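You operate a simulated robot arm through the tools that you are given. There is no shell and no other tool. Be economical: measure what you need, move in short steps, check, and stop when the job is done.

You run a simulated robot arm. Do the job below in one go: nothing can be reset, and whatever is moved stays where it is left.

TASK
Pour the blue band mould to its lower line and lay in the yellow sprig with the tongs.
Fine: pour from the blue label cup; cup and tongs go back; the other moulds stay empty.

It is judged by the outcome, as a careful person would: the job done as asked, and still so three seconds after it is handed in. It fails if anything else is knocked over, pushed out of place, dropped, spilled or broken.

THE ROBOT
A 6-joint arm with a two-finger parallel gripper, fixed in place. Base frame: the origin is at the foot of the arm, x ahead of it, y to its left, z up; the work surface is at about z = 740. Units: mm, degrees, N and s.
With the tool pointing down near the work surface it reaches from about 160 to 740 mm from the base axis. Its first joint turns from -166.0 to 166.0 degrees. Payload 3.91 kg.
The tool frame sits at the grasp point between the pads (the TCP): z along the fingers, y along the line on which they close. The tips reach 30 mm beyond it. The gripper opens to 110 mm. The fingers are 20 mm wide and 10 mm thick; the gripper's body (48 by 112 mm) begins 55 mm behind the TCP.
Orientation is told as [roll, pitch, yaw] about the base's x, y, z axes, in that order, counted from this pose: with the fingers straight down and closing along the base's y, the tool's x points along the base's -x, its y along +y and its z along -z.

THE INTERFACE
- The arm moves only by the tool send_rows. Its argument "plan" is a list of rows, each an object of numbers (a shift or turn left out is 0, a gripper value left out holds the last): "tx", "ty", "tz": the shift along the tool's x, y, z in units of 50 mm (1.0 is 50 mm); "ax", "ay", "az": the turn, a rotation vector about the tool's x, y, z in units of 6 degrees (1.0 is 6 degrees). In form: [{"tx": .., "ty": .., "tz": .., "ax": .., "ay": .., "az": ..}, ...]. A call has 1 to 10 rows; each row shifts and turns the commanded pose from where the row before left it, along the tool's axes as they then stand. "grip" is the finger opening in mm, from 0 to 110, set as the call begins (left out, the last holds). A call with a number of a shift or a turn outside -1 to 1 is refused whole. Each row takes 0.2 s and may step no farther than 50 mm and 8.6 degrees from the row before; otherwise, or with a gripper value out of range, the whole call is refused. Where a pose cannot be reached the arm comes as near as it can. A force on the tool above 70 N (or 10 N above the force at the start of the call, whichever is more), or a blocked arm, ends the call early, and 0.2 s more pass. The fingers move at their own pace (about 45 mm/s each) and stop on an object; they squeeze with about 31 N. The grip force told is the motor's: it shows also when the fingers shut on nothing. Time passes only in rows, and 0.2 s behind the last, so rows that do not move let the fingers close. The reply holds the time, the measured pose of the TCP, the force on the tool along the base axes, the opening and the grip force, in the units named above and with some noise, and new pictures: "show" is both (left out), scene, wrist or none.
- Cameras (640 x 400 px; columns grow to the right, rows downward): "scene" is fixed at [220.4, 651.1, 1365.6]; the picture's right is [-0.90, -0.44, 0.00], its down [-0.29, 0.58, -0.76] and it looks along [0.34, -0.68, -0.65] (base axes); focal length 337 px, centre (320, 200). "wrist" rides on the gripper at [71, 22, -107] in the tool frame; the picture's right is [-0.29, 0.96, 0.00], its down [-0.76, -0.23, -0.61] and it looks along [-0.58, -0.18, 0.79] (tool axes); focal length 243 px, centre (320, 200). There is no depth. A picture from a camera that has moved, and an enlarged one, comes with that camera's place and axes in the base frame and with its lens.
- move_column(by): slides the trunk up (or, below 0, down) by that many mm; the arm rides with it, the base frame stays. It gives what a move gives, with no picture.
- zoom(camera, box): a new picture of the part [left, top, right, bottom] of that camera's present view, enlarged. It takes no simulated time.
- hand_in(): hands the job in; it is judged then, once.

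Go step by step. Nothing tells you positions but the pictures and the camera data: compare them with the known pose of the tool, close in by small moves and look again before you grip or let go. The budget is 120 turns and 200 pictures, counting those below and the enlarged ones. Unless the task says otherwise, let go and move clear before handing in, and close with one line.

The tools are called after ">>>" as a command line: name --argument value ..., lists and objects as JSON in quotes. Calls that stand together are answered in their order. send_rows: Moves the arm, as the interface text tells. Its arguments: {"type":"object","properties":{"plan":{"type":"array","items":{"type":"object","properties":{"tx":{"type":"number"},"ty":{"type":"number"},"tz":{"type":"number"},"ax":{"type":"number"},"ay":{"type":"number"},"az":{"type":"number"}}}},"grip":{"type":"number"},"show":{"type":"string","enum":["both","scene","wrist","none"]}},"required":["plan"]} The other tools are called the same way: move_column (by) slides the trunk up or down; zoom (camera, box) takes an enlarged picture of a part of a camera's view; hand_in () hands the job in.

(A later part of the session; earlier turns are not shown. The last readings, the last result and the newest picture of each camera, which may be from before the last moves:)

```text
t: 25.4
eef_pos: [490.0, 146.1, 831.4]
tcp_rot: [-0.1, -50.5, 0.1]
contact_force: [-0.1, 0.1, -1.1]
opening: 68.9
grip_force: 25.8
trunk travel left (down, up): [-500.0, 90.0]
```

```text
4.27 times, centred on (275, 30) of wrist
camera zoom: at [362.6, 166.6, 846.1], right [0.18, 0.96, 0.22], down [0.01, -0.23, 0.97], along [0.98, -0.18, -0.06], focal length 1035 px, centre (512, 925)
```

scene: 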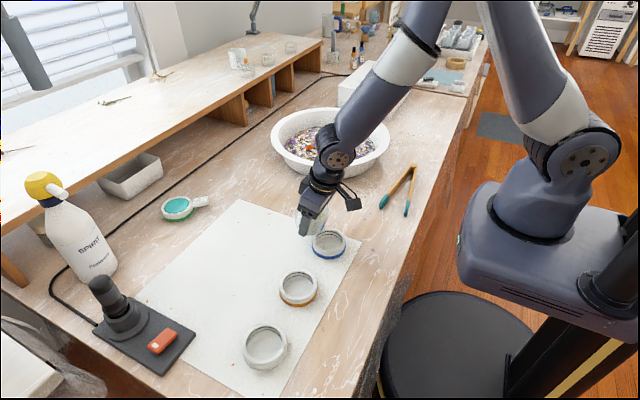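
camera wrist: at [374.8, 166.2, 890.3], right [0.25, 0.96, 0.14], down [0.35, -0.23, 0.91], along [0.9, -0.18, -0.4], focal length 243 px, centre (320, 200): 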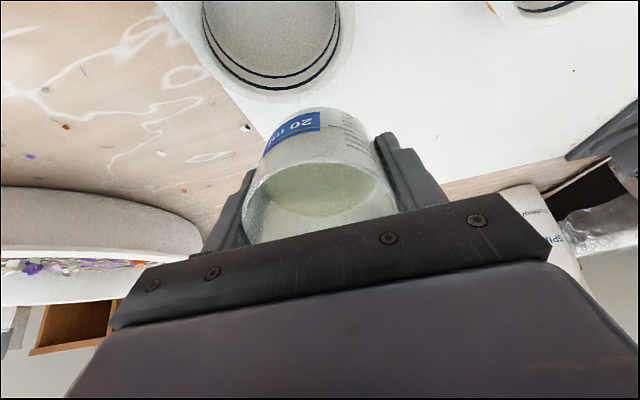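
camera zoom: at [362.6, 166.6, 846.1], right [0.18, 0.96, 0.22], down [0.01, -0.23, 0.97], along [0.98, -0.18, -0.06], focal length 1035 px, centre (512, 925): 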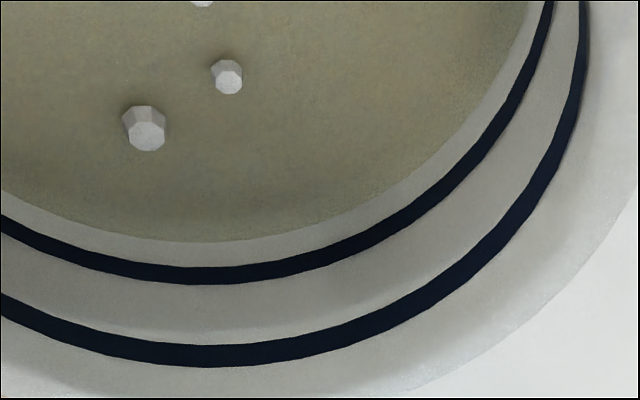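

>>> send_rows --plan '[{"ay": -0.15}, {}, {}]' --show "none"

>>> zoom --camera "wrist" --box '[200, 0, 350, 60]'

```text
t: 26.2
eef_pos: [491.5, 145.2, 832.7]
tcp_rot: [-0.5, -51.3, 0.3]
contact_force: [-0.5, 0.5, -0.9]
opening: 69.1
grip_force: 25.4
trunk travel left (down, up): [-500.0, 90.0]
```

```text
4.27 times, centred on (275, 30) of wrist
camera zoom: at [362.7, 167.2, 844.7], right [0.18, 0.96, 0.22], down [0.0, -0.23, 0.97], along [0.98, -0.18, -0.04], focal length 1035 px, centre (512, 925)
```

zoom: 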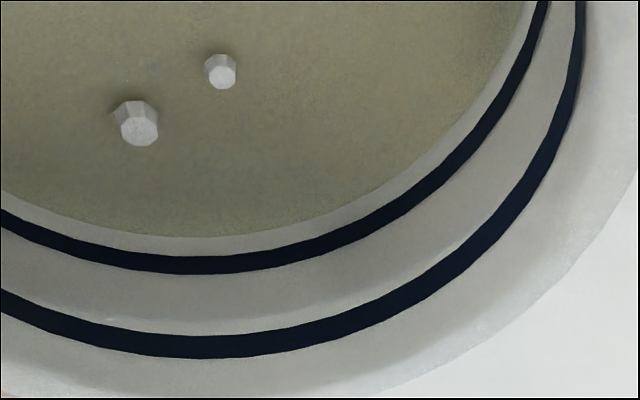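

>>> send_rows --plan '[{"ay": -0.17}, {}, {}]' --show "none"

>>> zoom --camera "wrist" --box '[200, 0, 350, 60]'

```text
t: 27.0
eef_pos: [492.4, 147.1, 833.8]
tcp_rot: [-0.7, -52.4, 0.5]
contact_force: [0.1, 0.3, -0.6]
opening: 69.2
grip_force: 25.9
trunk travel left (down, up): [-500.0, 90.0]
```

```text
4.27 times, centred on (275, 30) of wrist
camera zoom: at [363.8, 168.5, 844.0], right [0.18, 0.96, 0.22], down [-0.02, -0.22, 0.97], along [0.98, -0.18, -0.02], focal length 1035 px, centre (512, 925)
```

zoom: 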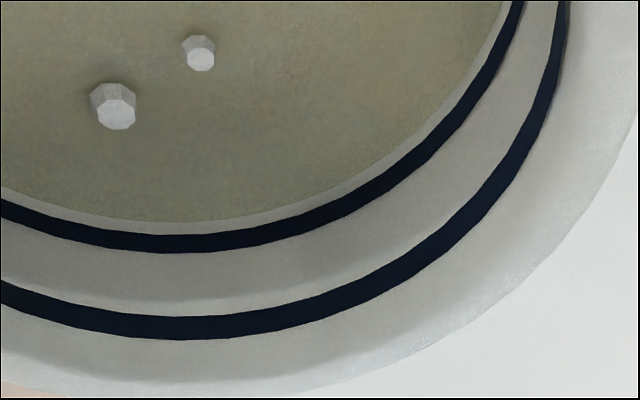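

>>> send_rows --plan '[{"ay": -0.17}, {}, {}]' --show "none"

>>> zoom --camera "wrist" --box '[200, 0, 350, 60]'

>>> zoom --camera "scene" --box '[280, 170, 370, 270]'

```text
t: 27.8
eef_pos: [494.3, 149.4, 834.9]
tcp_rot: [-0.8, -53.3, 0.5]
contact_force: [-0.1, 0.5, -1.2]
opening: 68.9
grip_force: 26.4
out of reach, approached as far as the arm can: row 1
trunk travel left (down, up): [-500.0, 90.0]
```

```text
4.27 times, centred on (275, 30) of wrist
camera zoom: at [366.0, 170.8, 844.0], right [0.18, 0.96, 0.23], down [-0.03, -0.22, 0.97], along [0.98, -0.18, -0.01], focal length 1035 px, centre (512, 925)
```

zoom: 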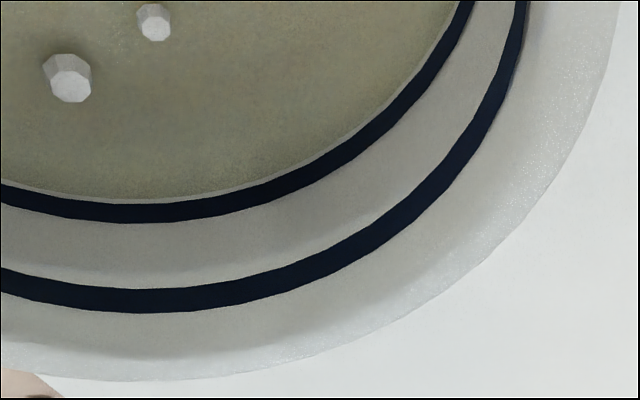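

```text
4.00 times, centred on (325, 220) of scene
camera zoom: at [220.4, 651.1, 1365.6], right [-0.9, -0.44, 0.0], down [-0.29, 0.58, -0.76], along [0.34, -0.68, -0.65], focal length 1348 px, centre (300, 120)
```

zoom: 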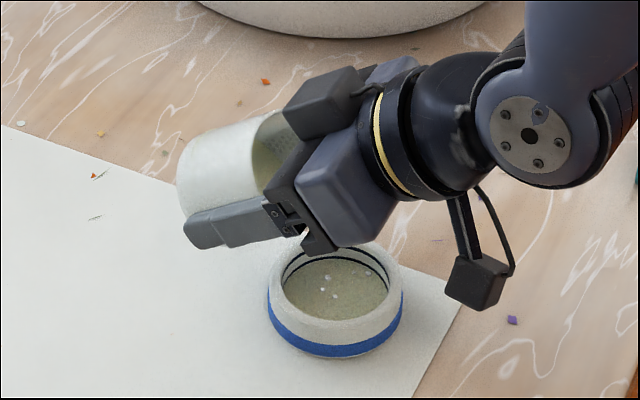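

>>> send_rows --plan '[{"tx": -0.24, "tz": -0.18}, {}, {}]' --show "none"

>>> zoom --camera "wrist" --box '[200, 0, 350, 60]'

```text
t: 28.6
eef_pos: [493.3, 148.8, 852.1]
tcp_rot: [0.0, -53.4, -0.1]
contact_force: [0.1, 0.1, -1.4]
opening: 69.0
grip_force: 26.3
trunk travel left (down, up): [-500.0, 90.0]
```

```text
4.27 times, centred on (275, 30) of wrist
camera zoom: at [365.5, 170.6, 859.4], right [0.17, 0.96, 0.23], down [-0.04, -0.23, 0.97], along [0.98, -0.18, -0.01], focal length 1035 px, centre (512, 925)
```

zoom: 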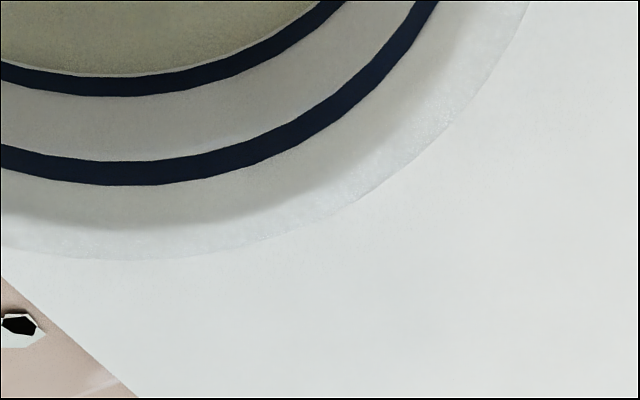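

>>> send_rows --plan '[{"tx": 0.06, "tz": -0.08, "ty": -0.08}, {"ay": -0.16}, {}, {}]' --show "none"

>>> zoom --camera "wrist" --box '[200, 0, 350, 60]'

>>> zoom --camera "scene" --box '[310, 222, 350, 252]'

```text
t: 29.6
eef_pos: [489.0, 144.6, 852.2]
tcp_rot: [-0.5, -54.2, 0.4]
contact_force: [-0.1, 0.5, -1.4]
opening: 69.2
grip_force: 25.8
trunk travel left (down, up): [-500.0, 90.0]
```

```text
4.27 times, centred on (275, 30) of wrist
camera zoom: at [360.9, 166.9, 857.7], right [0.17, 0.96, 0.23], down [-0.05, -0.23, 0.97], along [0.98, -0.18, 0.01], focal length 1035 px, centre (512, 925)
```

zoom: 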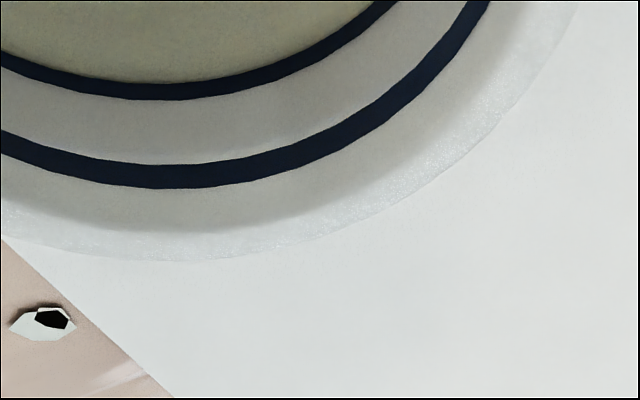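

```text
13.33 times, centred on (330, 237) of scene
camera zoom: at [220.4, 651.1, 1365.6], right [-0.9, -0.44, 0.0], down [-0.29, 0.58, -0.76], along [0.34, -0.68, -0.65], focal length 4494 px, centre (187, -293)
```

zoom: 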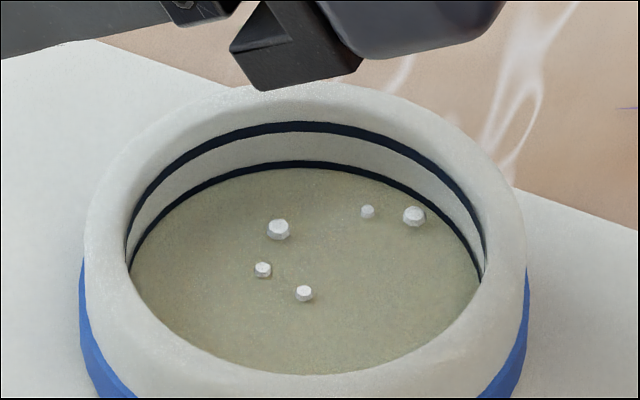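

>>> send_rows --plan '[{"ay": -0.08}, {}]' --show "none"

>>> zoom --camera "scene" --box '[310, 222, 350, 252]'

```text
t: 30.2
eef_pos: [489.9, 145.3, 852.3]
tcp_rot: [-0.7, -54.8, 0.5]
contact_force: [-0.2, 0.0, -0.9]
opening: 69.0
grip_force: 25.8
trunk travel left (down, up): [-500.0, 90.0]
```

```text
13.33 times, centred on (330, 237) of scene
camera zoom: at [220.4, 651.1, 1365.6], right [-0.9, -0.44, 0.0], down [-0.29, 0.58, -0.76], along [0.34, -0.68, -0.65], focal length 4494 px, centre (187, -293)
```

zoom: 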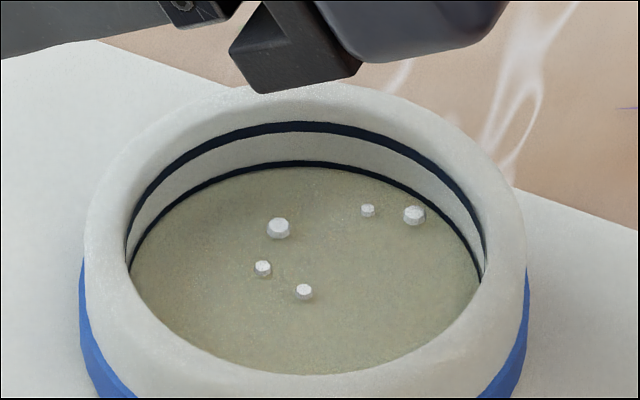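

>>> send_rows --plan '[{"ay": 0.5}, {"ay": 0.9}, {"ay": 1}, {"ay": 1}, {"ay": 1}, {"ay": 1}, {"ay": 1}, {"ay": 1}, {"ay": 1}, {"ay": 0.72}]'

>>> zoom --camera "scene" --box '[280, 190, 370, 270]'

```text
t: 32.4
eef_pos: [489.7, 142.3, 851.0]
tcp_rot: [0.1, -0.1, 0.0]
contact_force: [0.8, -0.1, -1.2]
opening: 69.3
grip_force: 25.8
out of reach, approached as far as the arm can: row 7
trunk travel left (down, up): [-500.0, 90.0]
camera wrist: at [419.2, 163.1, 959.8], right [0.29, 0.96, 0.0], down [0.76, -0.23, 0.61], along [0.58, -0.18, -0.79], focal length 243 px, centre (320, 200)
```

scene: 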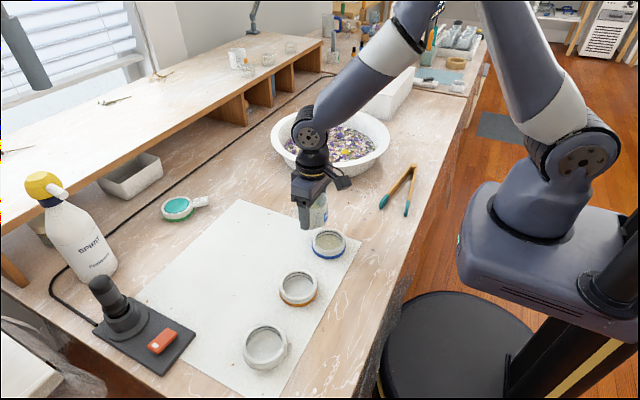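
wrist: 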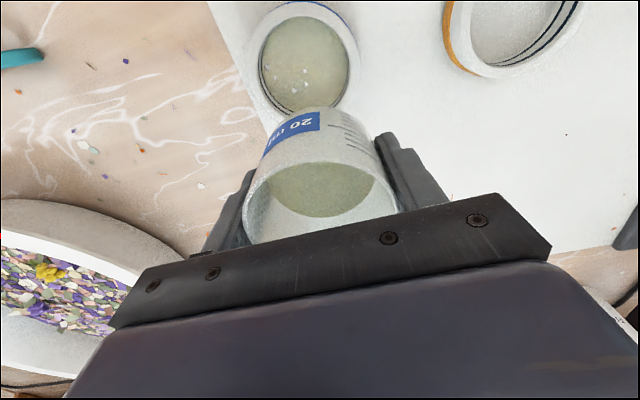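

```text
5.00 times, centred on (325, 230) of scene
camera zoom: at [220.4, 651.1, 1365.6], right [-0.9, -0.44, 0.0], down [-0.29, 0.58, -0.76], along [0.34, -0.68, -0.65], focal length 1685 px, centre (295, 50)
```

zoom: 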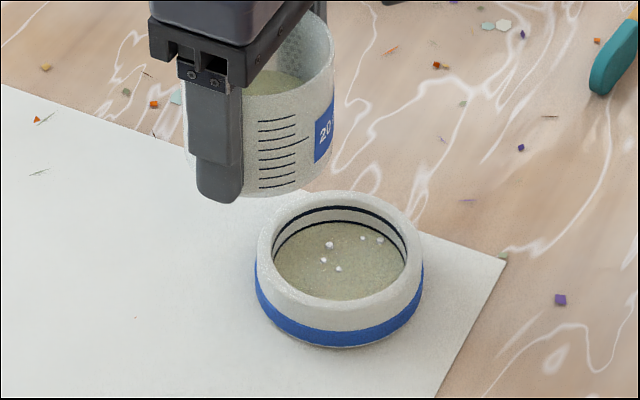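

>>> send_rows --plan '[{"tx": -0.056, "ty": 0.083}, {"tx": -0.112, "ty": 0.166}, {"tx": -0.167, "ty": 0.249}, {"tx": -0.195, "ty": 0.29}, {"tx": -0.195, "ty": 0.29}, {"tx": -0.195, "ty": 0.29}, {"tx": -0.195, "ty": 0.29}, {"tx": -0.167, "ty": 0.249}, {"tx": -0.112, "ty": 0.166}, {"tx": -0.056, "ty": 0.083}]' --show "none"

>>> send_rows --plan '[{"tx": -0.056, "ty": 0.083}, {"tx": -0.112, "ty": 0.166}, {"tx": -0.167, "ty": 0.249}, {"tx": -0.195, "ty": 0.29}, {"tx": -0.195, "ty": 0.29}, {"tx": -0.195, "ty": 0.29}, {"tx": -0.167, "ty": 0.249}, {"tx": -0.14, "ty": 0.208}, {"tx": -0.084, "ty": 0.125}, {"tx": -0.037, "ty": 0.055}]' --show "scene"

```text
t: 34.6
eef_pos: [564.1, 249.3, 851.8]
tcp_rot: [0.0, -0.2, -0.1]
contact_force: [0.2, -0.7, -1.2]
opening: 69.1
grip_force: 26.4
trunk travel left (down, up): [-500.0, 90.0]
```

```text
t: 36.8
eef_pos: [630.2, 349.6, 851.4]
tcp_rot: [0.0, -0.1, 0.0]
contact_force: [-0.6, -0.4, -0.4]
opening: 69.2
grip_force: 26.5
trunk travel left (down, up): [-500.0, 90.0]
```

scene: 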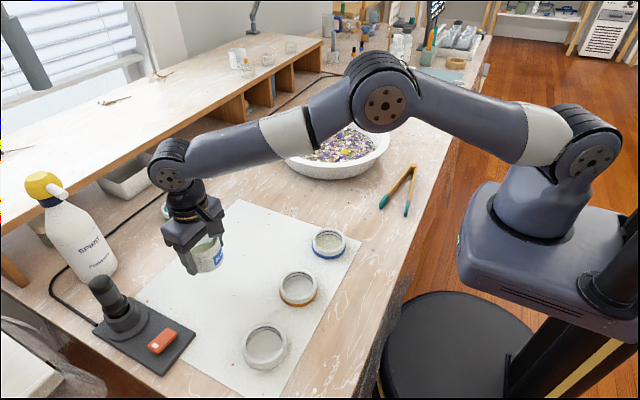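

>>> send_rows --plan '[{"tz": 0.1}, {"tz": 0.2}, {"tz": 0.25}, {"tz": 0.25}, {"tz": 0.25}, {"tz": 0.2}, {"tz": 0.12}, {"tz": 0.07}, {"tz": 0.03}, {}]' --show "scene"

```text
t: 39.0
eef_pos: [631.7, 349.8, 778.1]
tcp_rot: [0.0, -0.2, 0.0]
contact_force: [0.8, -0.7, -0.1]
opening: 69.3
grip_force: 26.5
trunk travel left (down, up): [-500.0, 90.0]
```

scene: 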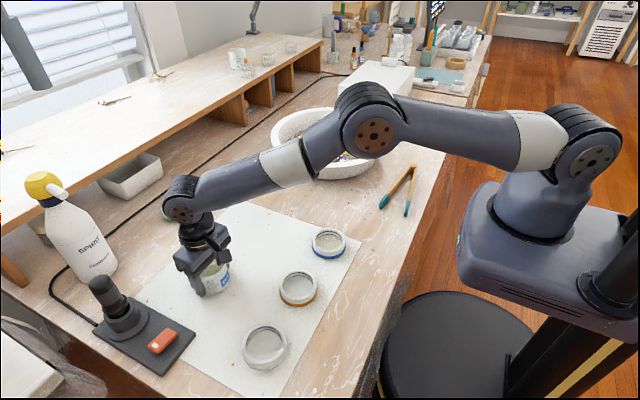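

>>> send_rows --plan '[{"tz": 0.02}, {}]' --show "none"

>>> send_rows --plan '[{}, {}, {}]' --grip 108 --show "wrist"

```text
t: 39.6
eef_pos: [629.6, 349.3, 777.4]
tcp_rot: [0.1, -0.3, 0.0]
contact_force: [0.4, -0.1, 6.5]
opening: 69.1
grip_force: 25.8
trunk travel left (down, up): [-500.0, 90.0]
```

```text
t: 40.4
eef_pos: [630.1, 348.6, 776.6]
tcp_rot: [0.0, -0.2, 0.0]
contact_force: [1.0, -0.4, -0.8]
opening: 108.3
grip_force: 0.1
trunk travel left (down, up): [-500.0, 90.0]
camera wrist: at [558.8, 370.8, 885.0], right [0.29, 0.96, 0.0], down [0.76, -0.23, 0.61], along [0.58, -0.18, -0.79], focal length 243 px, centre (320, 200)
```

wrist: 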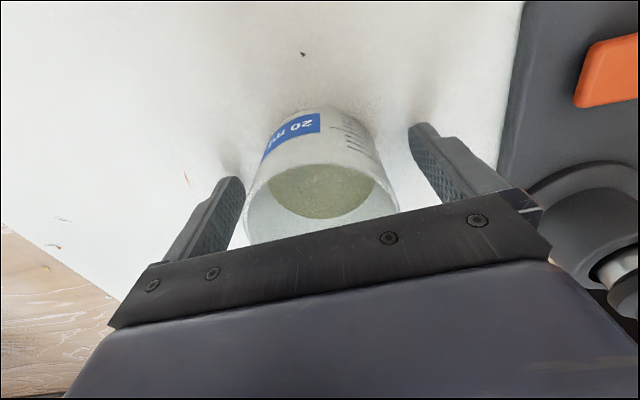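

>>> send_rows --plan '[{"tz": -0.5}, {"tz": -1}, {"tz": -1}, {"tz": -1}, {"tx": 0.46, "ty": -0.84}, {"tx": 0.46, "ty": -0.84}, {"tx": 0.46, "ty": -0.84}, {"tx": 0.46, "ty": -0.84}, {"tx": 0.46, "ty": -0.84}, {"tx": 0.46, "ty": -0.84}]' --show "scene"

>>> zoom --camera "scene" --box '[170, 210, 370, 335]'

```text
t: 42.6
eef_pos: [491.4, 96.9, 951.3]
tcp_rot: [-0.1, -0.2, 0.0]
contact_force: [-0.2, 0.1, 0.5]
opening: 108.2
grip_force: 0.1
trunk travel left (down, up): [-500.0, 90.0]
```

scene: 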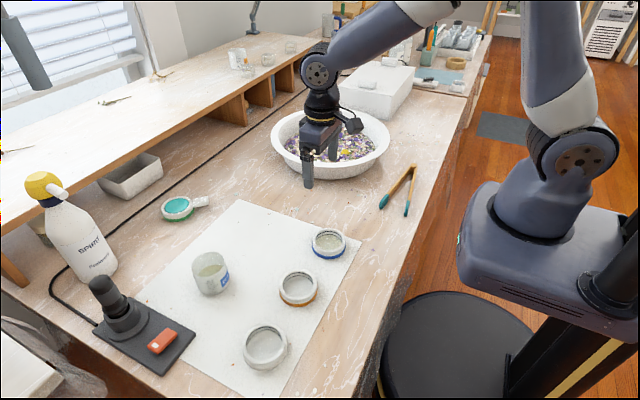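

```text
3.20 times, centred on (270, 272) of scene
camera zoom: at [220.4, 651.1, 1365.6], right [-0.9, -0.44, 0.0], down [-0.29, 0.58, -0.76], along [0.34, -0.68, -0.65], focal length 1079 px, centre (480, -32)
```

zoom: 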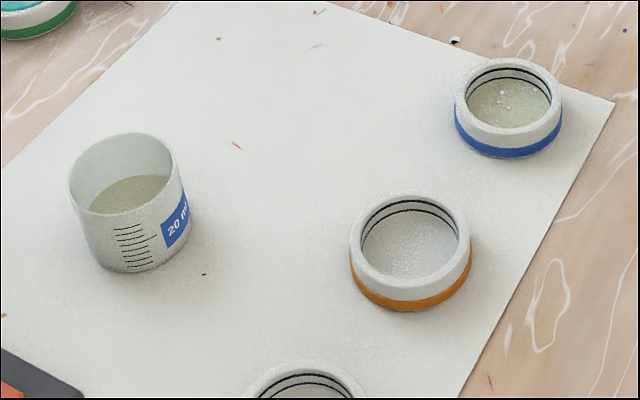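

>>> send_rows --plan '[{"tx": 0.47, "ty": -0.87}, {"tx": 0.47, "ty": -0.87}, {"tx": 0.47, "ty": -0.87}, {"tx": 0.47, "ty": -0.87}, {"tx": 0.47, "ty": -0.87}, {"tx": 0.47, "ty": -0.87}]' --show "wrist"

>>> send_rows --plan '[{"az": 1}, {"az": 1}, {"az": 1}, {"az": 1}, {"az": 1}, {"az": 1}, {"az": 1}, {"az": 1}]' --show "none"

>>> send_rows --plan '[{"az": 1}, {"az": 1}, {"az": 1}, {"az": 1}, {"az": 1}, {"az": 1}, {"az": 1}]'

```text
t: 44.0
eef_pos: [349.8, -162.6, 951.2]
tcp_rot: [0.0, -0.3, 0.2]
contact_force: [0.2, 0.6, 0.3]
opening: 108.0
grip_force: 0.1
trunk travel left (down, up): [-500.0, 90.0]
camera wrist: at [278.5, -141.5, 1058.1], right [0.29, 0.96, 0.0], down [0.76, -0.23, 0.61], along [0.58, -0.18, -0.79], focal length 243 px, centre (320, 200)
```

wrist: 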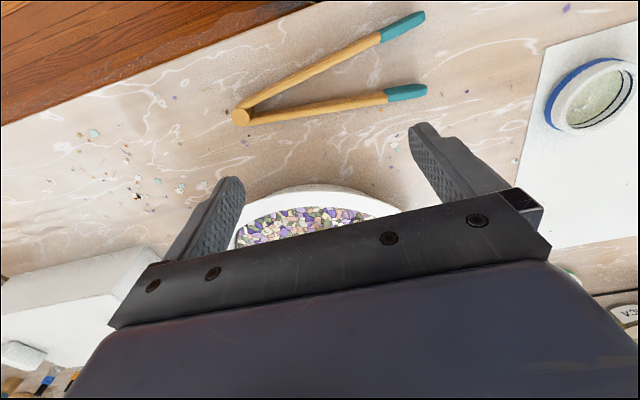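

```text
t: 45.8
eef_pos: [351.0, -163.4, 951.9]
tcp_rot: [0.1, -0.1, -48.1]
contact_force: [0.4, -1.0, 0.1]
opening: 108.0
grip_force: 0.0
trunk travel left (down, up): [-500.0, 90.0]
```

```text
t: 47.4
eef_pos: [350.7, -163.2, 952.0]
tcp_rot: [0.2, 0.0, -90.1]
contact_force: [0.2, -0.3, -0.7]
opening: 107.8
grip_force: 0.1
trunk travel left (down, up): [-500.0, 90.0]
camera wrist: at [372.3, -92.5, 1059.9], right [0.96, -0.29, 0.0], down [-0.23, -0.76, 0.61], along [-0.17, -0.58, -0.79], focal length 243 px, centre (320, 200)
```

scene: 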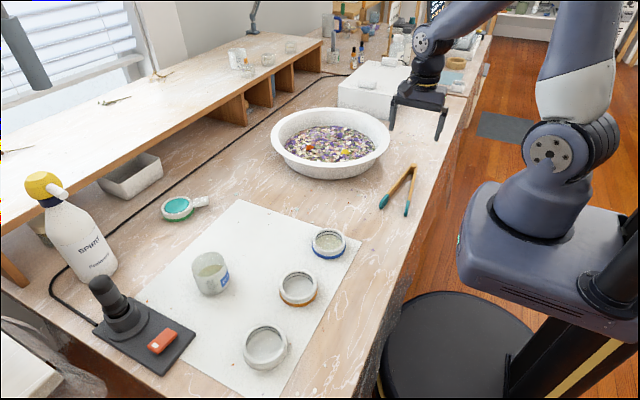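
wrist: 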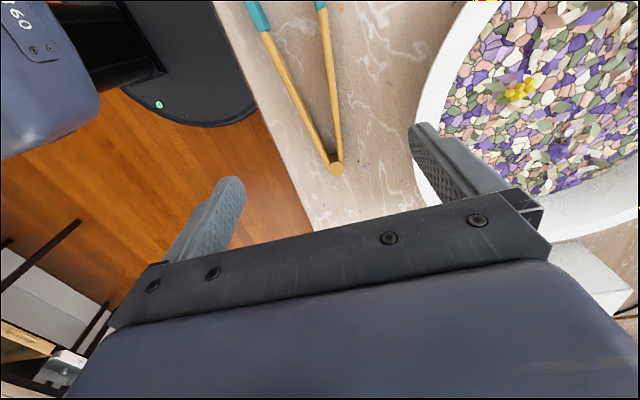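

>>> send_rows --plan '[{"tx": 0.26, "ty": -0.09}, {"tz": 0.9}, {"tz": 0.9}, {"tz": 0.7}, {"tz": 0.5}]'

>>> zoom --camera "scene" --box '[350, 120, 450, 230]'

```text
t: 48.6
eef_pos: [346.7, -150.8, 801.1]
tcp_rot: [0.2, 0.0, -90.0]
contact_force: [0.5, 0.6, 1.0]
opening: 107.9
grip_force: 0.1
trunk travel left (down, up): [-500.0, 90.0]
camera wrist: at [368.4, -79.4, 909.0], right [0.96, -0.29, 0.0], down [-0.23, -0.76, 0.61], along [-0.17, -0.58, -0.79], focal length 243 px, centre (320, 200)
```

scene: 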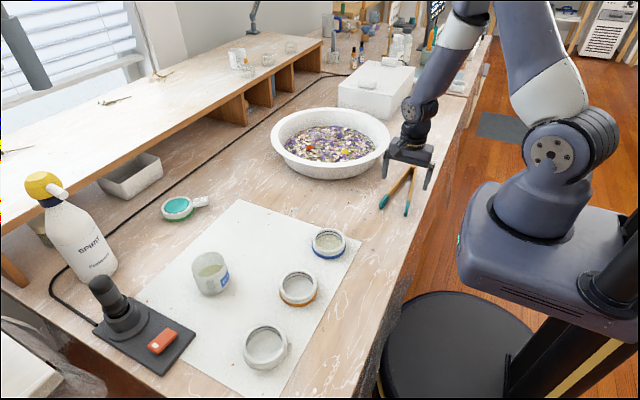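
wrist: 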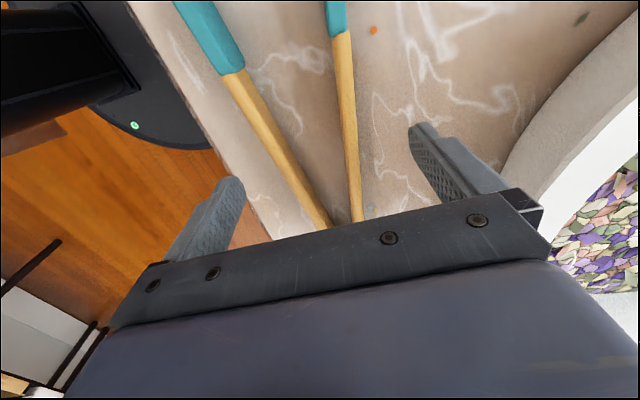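

```text
3.64 times, centred on (400, 175) of scene
camera zoom: at [220.4, 651.1, 1365.6], right [-0.9, -0.44, 0.0], down [-0.29, 0.58, -0.76], along [0.34, -0.68, -0.65], focal length 1226 px, centre (29, 291)
```

zoom: 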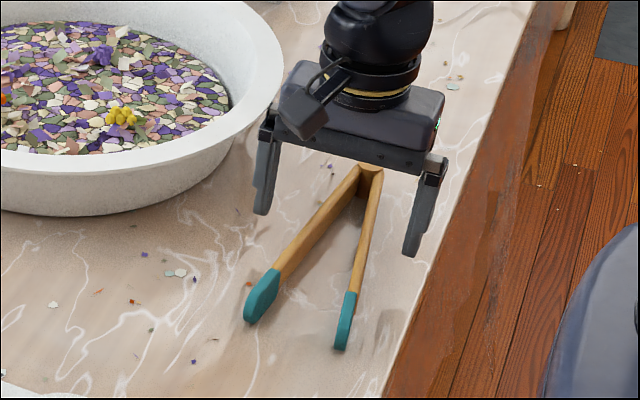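

>>> send_rows --plan '[{"tz": 0.3}, {"tz": 0.22}, {}]' --show "none"

>>> send_rows --plan '[{}, {}, {}, {}, {}]' --grip 54

>>> zoom --camera "scene" --box '[350, 120, 450, 230]'

```text
t: 49.4
eef_pos: [346.4, -151.5, 775.1]
tcp_rot: [0.2, 0.0, -89.8]
contact_force: [0.6, 0.2, 0.0]
opening: 108.2
grip_force: 0.1
trunk travel left (down, up): [-500.0, 90.0]
```

```text
t: 50.6
eef_pos: [346.2, -151.0, 774.7]
tcp_rot: [0.2, 0.0, -89.9]
contact_force: [0.3, -0.1, -0.4]
opening: 54.8
grip_force: 2.0
trunk travel left (down, up): [-500.0, 90.0]
camera wrist: at [368.2, -79.6, 883.9], right [0.96, -0.29, 0.0], down [-0.23, -0.76, 0.61], along [-0.17, -0.58, -0.79], focal length 243 px, centre (320, 200)
```

scene: 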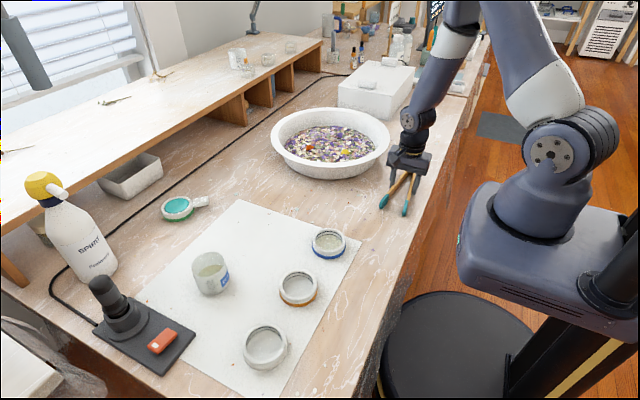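
wrist: 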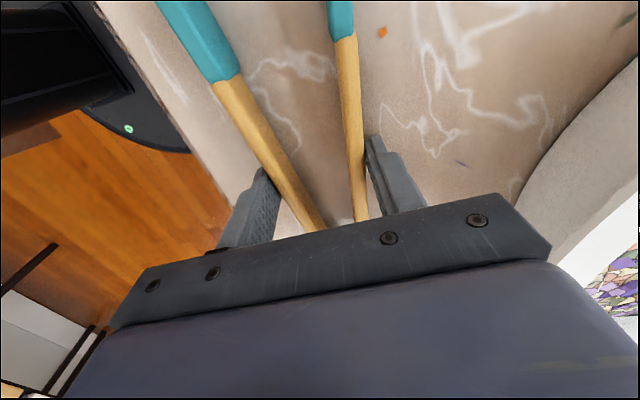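

```text
3.64 times, centred on (400, 175) of scene
camera zoom: at [220.4, 651.1, 1365.6], right [-0.9, -0.44, 0.0], down [-0.29, 0.58, -0.76], along [0.34, -0.68, -0.65], focal length 1226 px, centre (29, 291)
```

zoom: 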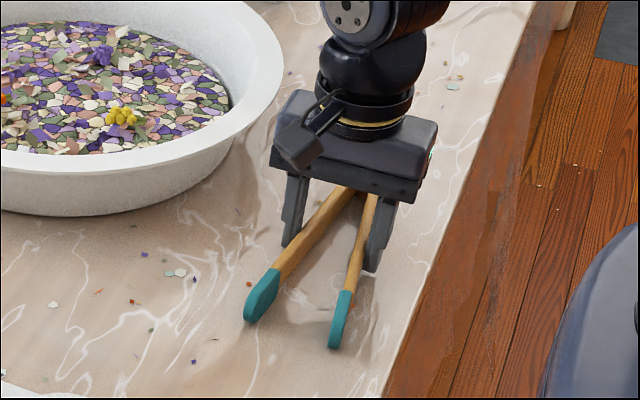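

>>> send_rows --plan '[{"ty": 0.07}, {}]' --show "none"

>>> send_rows --plan '[{}, {}, {}]' --grip 46 --show "wrist"

```text
t: 51.2
eef_pos: [349.1, -150.6, 775.0]
tcp_rot: [0.1, -0.1, -89.9]
contact_force: [0.2, 0.9, 0.2]
opening: 54.9
grip_force: 2.1
trunk travel left (down, up): [-500.0, 90.0]
```

```text
t: 52.0
eef_pos: [350.6, -150.4, 775.5]
tcp_rot: [0.2, 0.0, -90.0]
contact_force: [0.2, 0.4, 0.5]
opening: 47.5
grip_force: 3.0
trunk travel left (down, up): [-500.0, 90.0]
camera wrist: at [371.7, -79.8, 884.0], right [0.96, -0.29, 0.0], down [-0.23, -0.76, 0.61], along [-0.17, -0.58, -0.79], focal length 243 px, centre (320, 200)
```

wrist: 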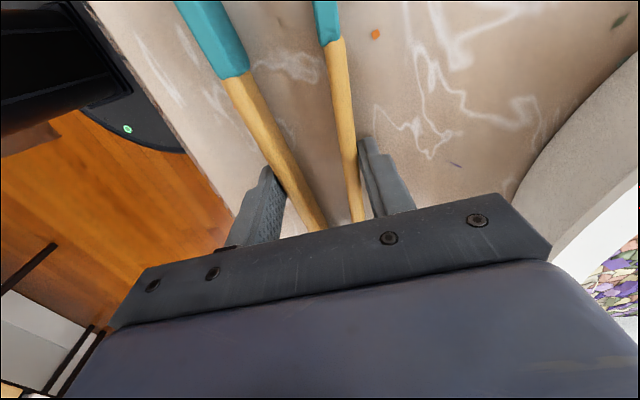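

>>> send_rows --plan '[{}, {}, {}]' --grip 40 --show "wrist"

>>> zoom --camera "scene" --box '[350, 120, 450, 230]'

```text
t: 52.8
eef_pos: [350.1, -150.5, 775.3]
tcp_rot: [0.2, 0.0, -89.9]
contact_force: [-0.4, 0.5, -0.7]
opening: 40.6
grip_force: 2.2
trunk travel left (down, up): [-500.0, 90.0]
camera wrist: at [371.7, -79.8, 884.0], right [0.96, -0.29, 0.0], down [-0.23, -0.76, 0.61], along [-0.17, -0.58, -0.79], focal length 243 px, centre (320, 200)
```

wrist: 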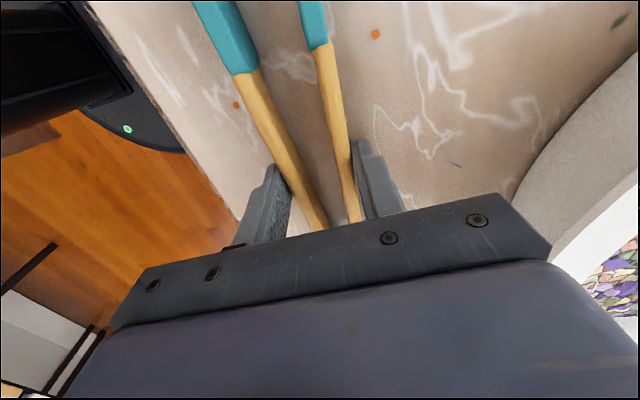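

```text
3.64 times, centred on (400, 175) of scene
camera zoom: at [220.4, 651.1, 1365.6], right [-0.9, -0.44, 0.0], down [-0.29, 0.58, -0.76], along [0.34, -0.68, -0.65], focal length 1226 px, centre (29, 291)
```

zoom: 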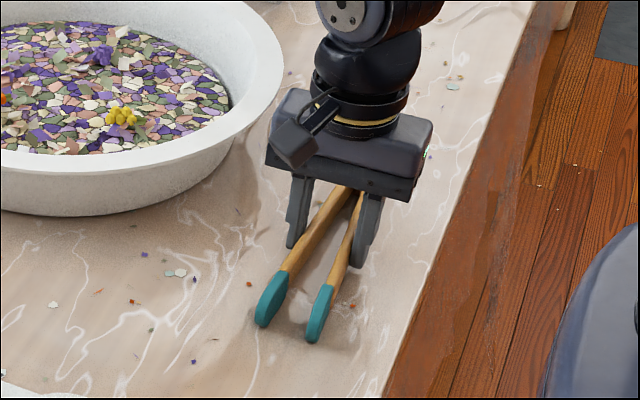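

>>> send_rows --plan '[{"tz": -0.1}, {"tz": -0.2}, {"tz": -0.3}, {"tz": -0.2}, {}]'

>>> zoom --camera "scene" --box '[350, 120, 450, 230]'

```text
t: 54.0
eef_pos: [349.0, -150.1, 814.6]
tcp_rot: [0.1, 0.0, -90.1]
contact_force: [-0.3, -0.2, -0.8]
opening: 40.2
grip_force: 3.0
trunk travel left (down, up): [-500.0, 90.0]
camera wrist: at [371.6, -79.9, 924.0], right [0.96, -0.29, 0.0], down [-0.23, -0.76, 0.61], along [-0.17, -0.58, -0.79], focal length 243 px, centre (320, 200)
```

scene: 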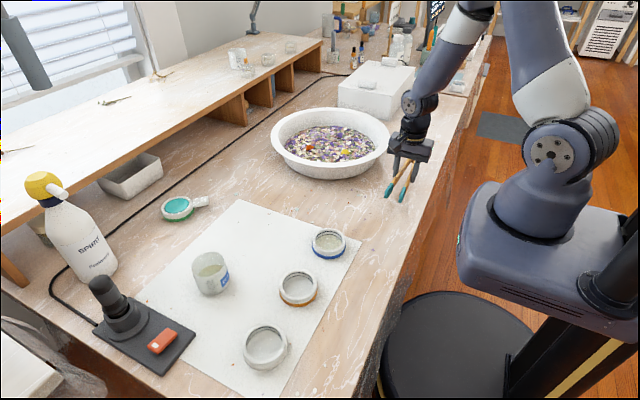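
wrist: 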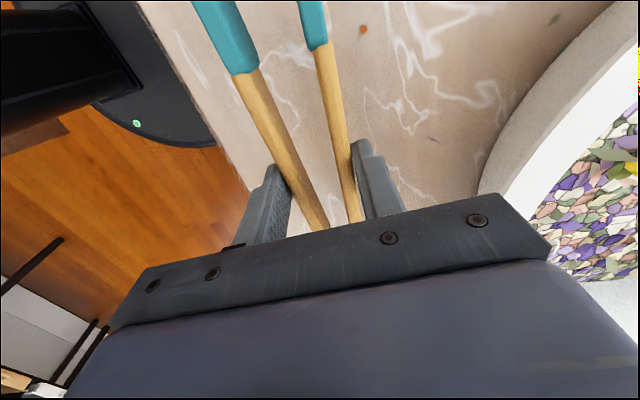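

```text
3.64 times, centred on (400, 175) of scene
camera zoom: at [220.4, 651.1, 1365.6], right [-0.9, -0.44, 0.0], down [-0.29, 0.58, -0.76], along [0.34, -0.68, -0.65], focal length 1226 px, centre (29, 291)
```

zoom: 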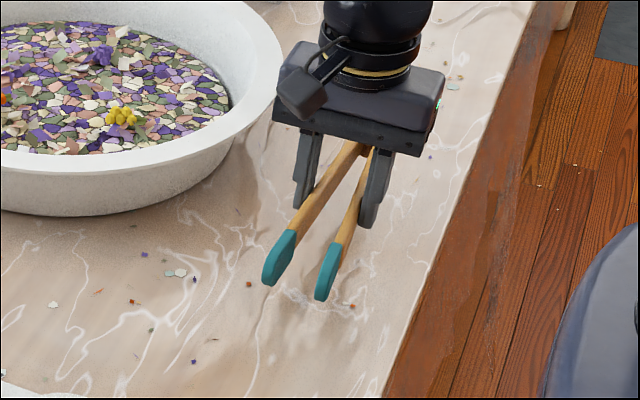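

>>> send_rows --plan '[{}, {}, {}, {}]' --grip 15 --show "wrist"

>>> zoom --camera "scene" --box '[350, 120, 450, 230]'

```text
t: 55.0
eef_pos: [350.2, -151.4, 816.2]
tcp_rot: [0.1, 0.0, -90.0]
contact_force: [-0.2, -0.7, 0.1]
opening: 20.2
grip_force: 31.3
trunk travel left (down, up): [-500.0, 90.0]
camera wrist: at [371.7, -79.9, 923.8], right [0.96, -0.29, 0.0], down [-0.23, -0.76, 0.61], along [-0.17, -0.58, -0.79], focal length 243 px, centre (320, 200)
```

wrist: 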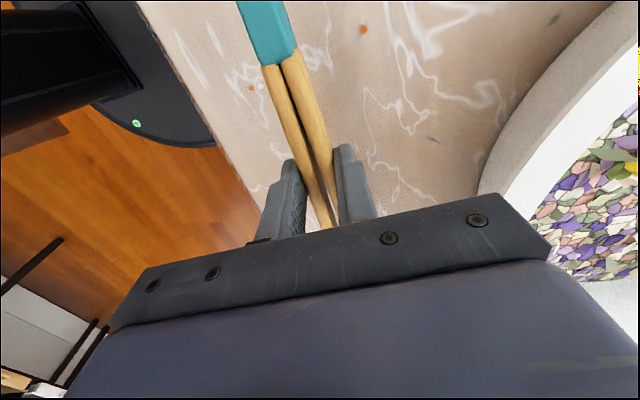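

```text
3.64 times, centred on (400, 175) of scene
camera zoom: at [220.4, 651.1, 1365.6], right [-0.9, -0.44, 0.0], down [-0.29, 0.58, -0.76], along [0.34, -0.68, -0.65], focal length 1226 px, centre (29, 291)
```

zoom: 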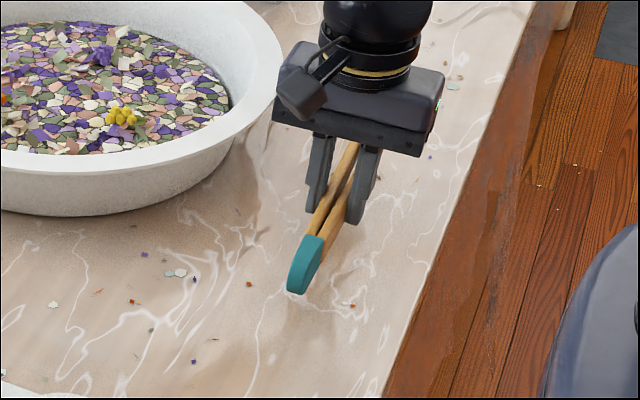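

>>> send_rows --plan '[{"tz": -0.3}, {"tz": -0.6}, {"tz": -0.7}, {"tz": -0.7}, {"tz": -0.7}, {"tz": -0.4}, {"az": -0.5}, {"az": -1}, {"az": -1}, {"az": -1}]' --show "none"

>>> send_rows --plan '[{"az": -1}, {"az": -1}, {"az": -1}, {"az": -1}, {"az": -1}, {"az": -1}, {"az": -1}, {"az": -1}, {"az": -1}, {"az": -1}]' --show "none"

>>> send_rows --plan '[{"az": -0.7}, {"az": -0.8}, {"tx": -0.2}, {"tx": -0.4}, {"tx": -0.5}, {"tx": -0.5}, {"tx": -0.5}, {"tx": -0.5}, {"tx": -0.5}, {"tx": -0.4}]'

```text
t: 57.2
eef_pos: [349.6, -151.4, 984.9]
tcp_rot: [0.2, -0.1, -68.8]
contact_force: [-0.8, 0.2, -0.8]
opening: 20.1
grip_force: 31.2
trunk travel left (down, up): [-500.0, 90.0]
```

```text
t: 59.4
eef_pos: [350.2, -151.2, 985.1]
tcp_rot: [0.0, -0.3, -8.9]
contact_force: [0.4, -0.5, -0.6]
opening: 20.1
grip_force: 31.0
trunk travel left (down, up): [-500.0, 90.0]
```

```text
t: 61.6
eef_pos: [524.6, -149.5, 987.2]
tcp_rot: [-0.1, -0.1, 0.1]
contact_force: [0.3, 0.0, -1.2]
opening: 19.7
grip_force: 30.8
trunk travel left (down, up): [-500.0, 90.0]
camera wrist: at [453.6, -128.2, 1094.4], right [0.29, 0.96, 0.0], down [0.76, -0.23, 0.61], along [0.58, -0.18, -0.79], focal length 243 px, centre (320, 200)
```

scene: 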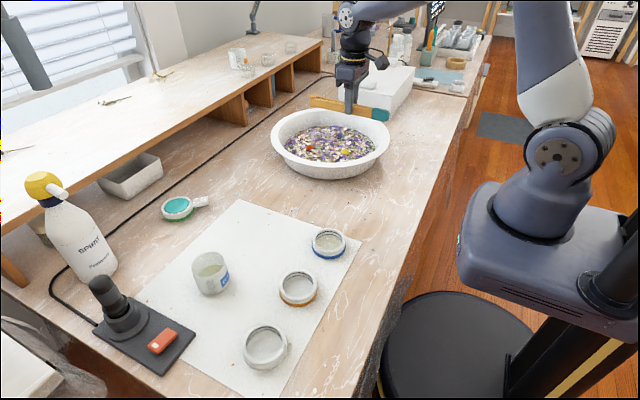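
wrist: 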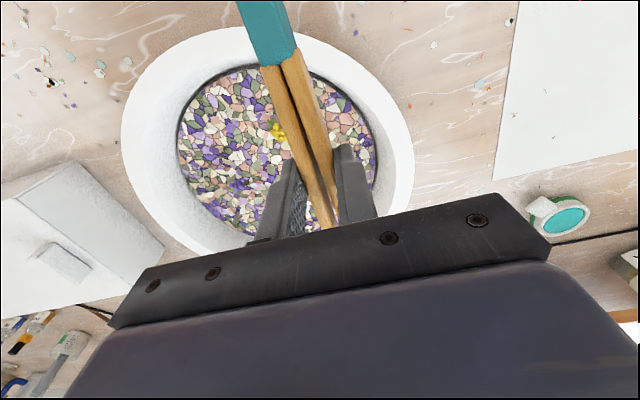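

>>> send_rows --plan '[{"tx": -0.3, "ty": -0.25}, {"tx": -0.5, "ty": -0.4}, {"tx": -0.6, "ty": -0.4}, {"tx": -0.45, "ty": -0.31, "tz": 0.3}, {"tz": 0.5}, {"tz": 0.3}, {"ay": -0.5}, {"ay": -1}, {"ay": -1}, {"ay": -1}]' --show "none"

>>> send_rows --plan '[{"ay": -1}, {"ay": -1}, {"ay": -1}, {"ay": -0.7}, {"ay": -0.3}]'

>>> zoom --camera "scene" --box '[260, 60, 430, 190]'

```text
t: 63.8
eef_pos: [618.0, -217.6, 931.6]
tcp_rot: [0.0, -21.3, 0.0]
contact_force: [-0.1, -0.1, -1.2]
opening: 19.8
grip_force: 30.7
trunk travel left (down, up): [-500.0, 90.0]
```

```text
t: 65.0
eef_pos: [617.1, -219.0, 931.8]
tcp_rot: [-0.1, -45.2, 0.0]
contact_force: [0.4, 0.6, 0.1]
opening: 19.9
grip_force: 30.7
trunk travel left (down, up): [-500.0, 90.0]
camera wrist: at [491.2, -197.1, 957.3], right [0.2, 0.96, 0.2], down [0.1, -0.23, 0.97], along [0.97, -0.18, -0.15], focal length 243 px, centre (320, 200)
```

scene: 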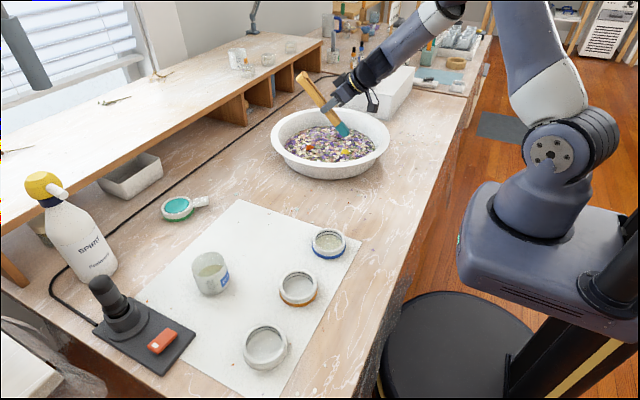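
wrist: 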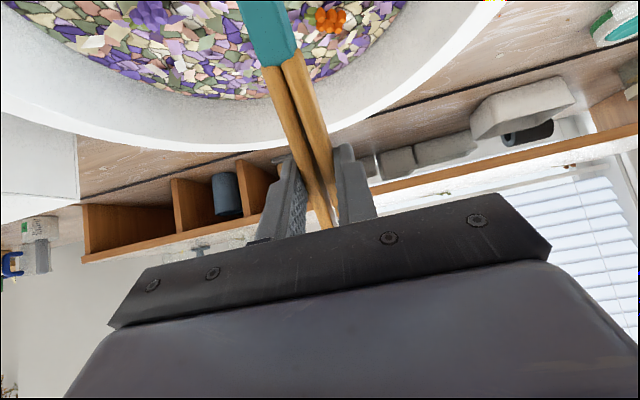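

```text
3.08 times, centred on (345, 125) of scene
camera zoom: at [220.4, 651.1, 1365.6], right [-0.9, -0.44, 0.0], down [-0.29, 0.58, -0.76], along [0.34, -0.68, -0.65], focal length 1037 px, centre (243, 431)
```

zoom: 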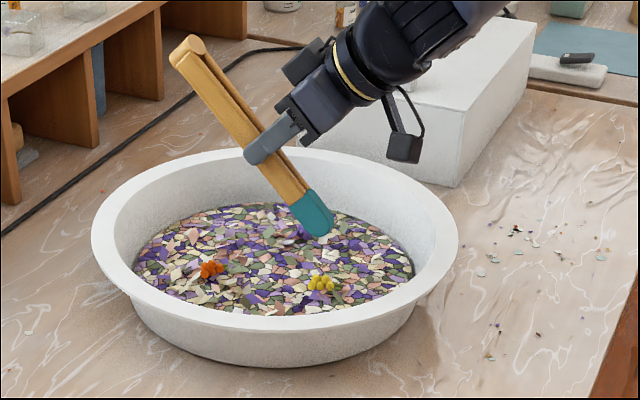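

>>> zoom --camera "scene" --box '[325, 125, 365, 165]'

>>> send_rows --plan '[{}, {}, {}, {}]' --grip 40 --show "wrist"

>>> zoom --camera "scene" --box '[260, 60, 430, 190]'

```text
10.00 times, centred on (345, 145) of scene
camera zoom: at [220.4, 651.1, 1365.6], right [-0.9, -0.44, 0.0], down [-0.29, 0.58, -0.76], along [0.34, -0.68, -0.65], focal length 3370 px, centre (70, 750)
```

zoom: 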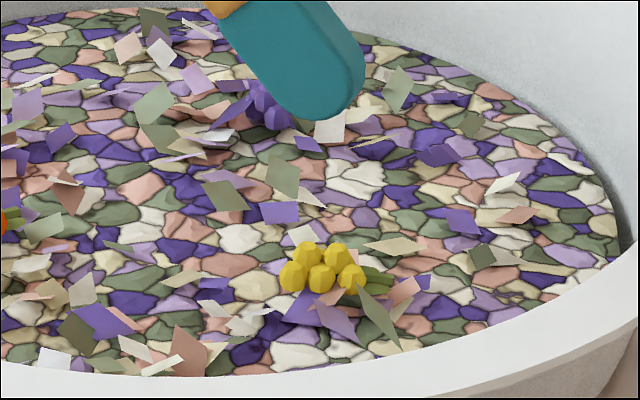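

```text
t: 66.0
eef_pos: [617.5, -218.5, 931.1]
tcp_rot: [0.1, -45.2, 0.0]
contact_force: [-0.5, 0.3, -0.1]
opening: 41.9
grip_force: 2.9
trunk travel left (down, up): [-500.0, 90.0]
camera wrist: at [491.4, -197.0, 957.4], right [0.2, 0.96, 0.21], down [0.1, -0.23, 0.97], along [0.97, -0.18, -0.15], focal length 243 px, centre (320, 200)
```

wrist: 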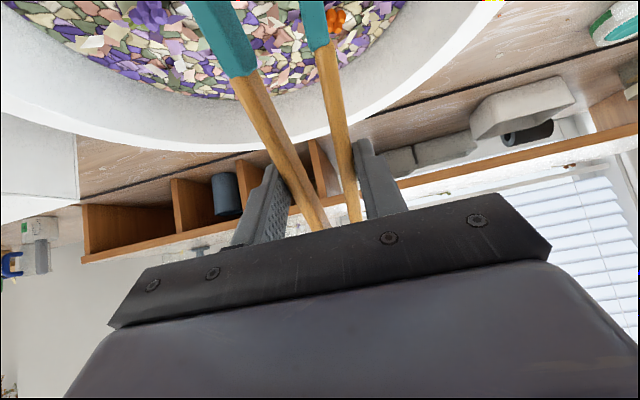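

```text
3.08 times, centred on (345, 125) of scene
camera zoom: at [220.4, 651.1, 1365.6], right [-0.9, -0.44, 0.0], down [-0.29, 0.58, -0.76], along [0.34, -0.68, -0.65], focal length 1037 px, centre (243, 431)
```

zoom: 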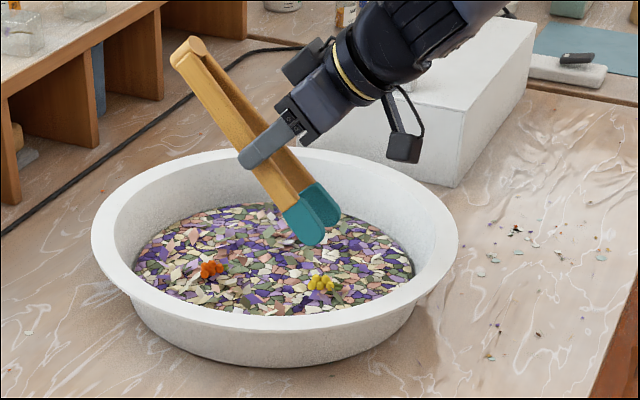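

>>> send_rows --plan '[{"tx": 0.2, "tz": 0.15}, {"tx": 0.25, "tz": 0.2}, {"tx": 0.186, "tz": 0.145}, {}]' --show "none"

>>> zoom --camera "scene" --box '[310, 110, 370, 170]'

>>> zoom --camera "wrist" --box '[150, 0, 370, 140]'

```text
t: 67.0
eef_pos: [612.7, -219.5, 890.4]
tcp_rot: [0.1, -45.3, 0.0]
contact_force: [-0.2, 0.2, -0.2]
opening: 41.7
grip_force: 2.4
trunk travel left (down, up): [-500.0, 90.0]
```

```text
6.67 times, centred on (340, 140) of scene
camera zoom: at [220.4, 651.1, 1365.6], right [-0.9, -0.44, 0.0], down [-0.29, 0.58, -0.76], along [0.34, -0.68, -0.65], focal length 2247 px, centre (187, 600)
```

zoom: 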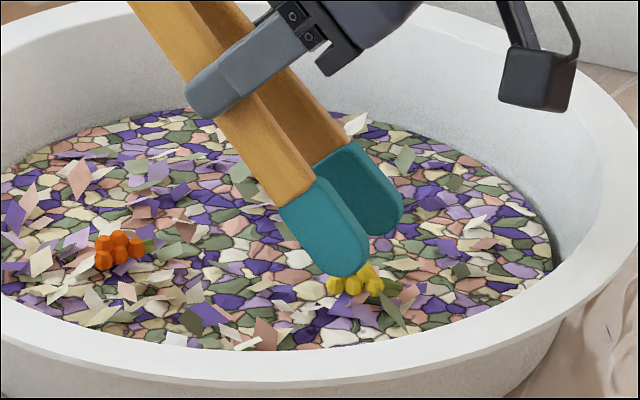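

```text
2.86 times, centred on (260, 70) of wrist
camera zoom: at [486.5, -197.1, 916.8], right [0.2, 0.96, 0.21], down [0.1, -0.23, 0.97], along [0.97, -0.18, -0.15], focal length 693 px, centre (491, 571)
```

zoom: 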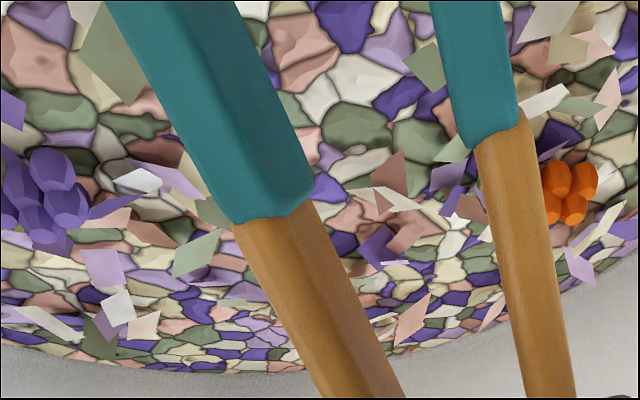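

>>> send_rows --plan '[{"tx": 0.1, "tz": 0.1}, {"tx": 0.1, "tz": 0.1}, {}]' --show "none"

>>> zoom --camera "scene" --box '[315, 125, 365, 165]'

```text
t: 67.8
eef_pos: [612.1, -219.9, 876.4]
tcp_rot: [0.0, -45.2, 0.0]
contact_force: [0.2, 0.4, 0.1]
opening: 42.0
grip_force: 2.5
trunk travel left (down, up): [-500.0, 90.0]
```

```text
10.00 times, centred on (340, 145) of scene
camera zoom: at [220.4, 651.1, 1365.6], right [-0.9, -0.44, 0.0], down [-0.29, 0.58, -0.76], along [0.34, -0.68, -0.65], focal length 3370 px, centre (120, 750)
```

zoom: 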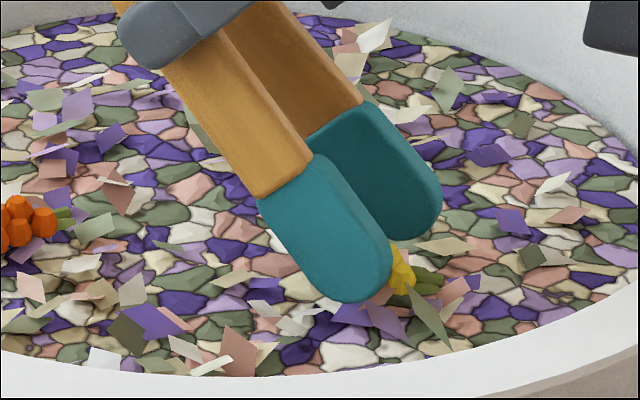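

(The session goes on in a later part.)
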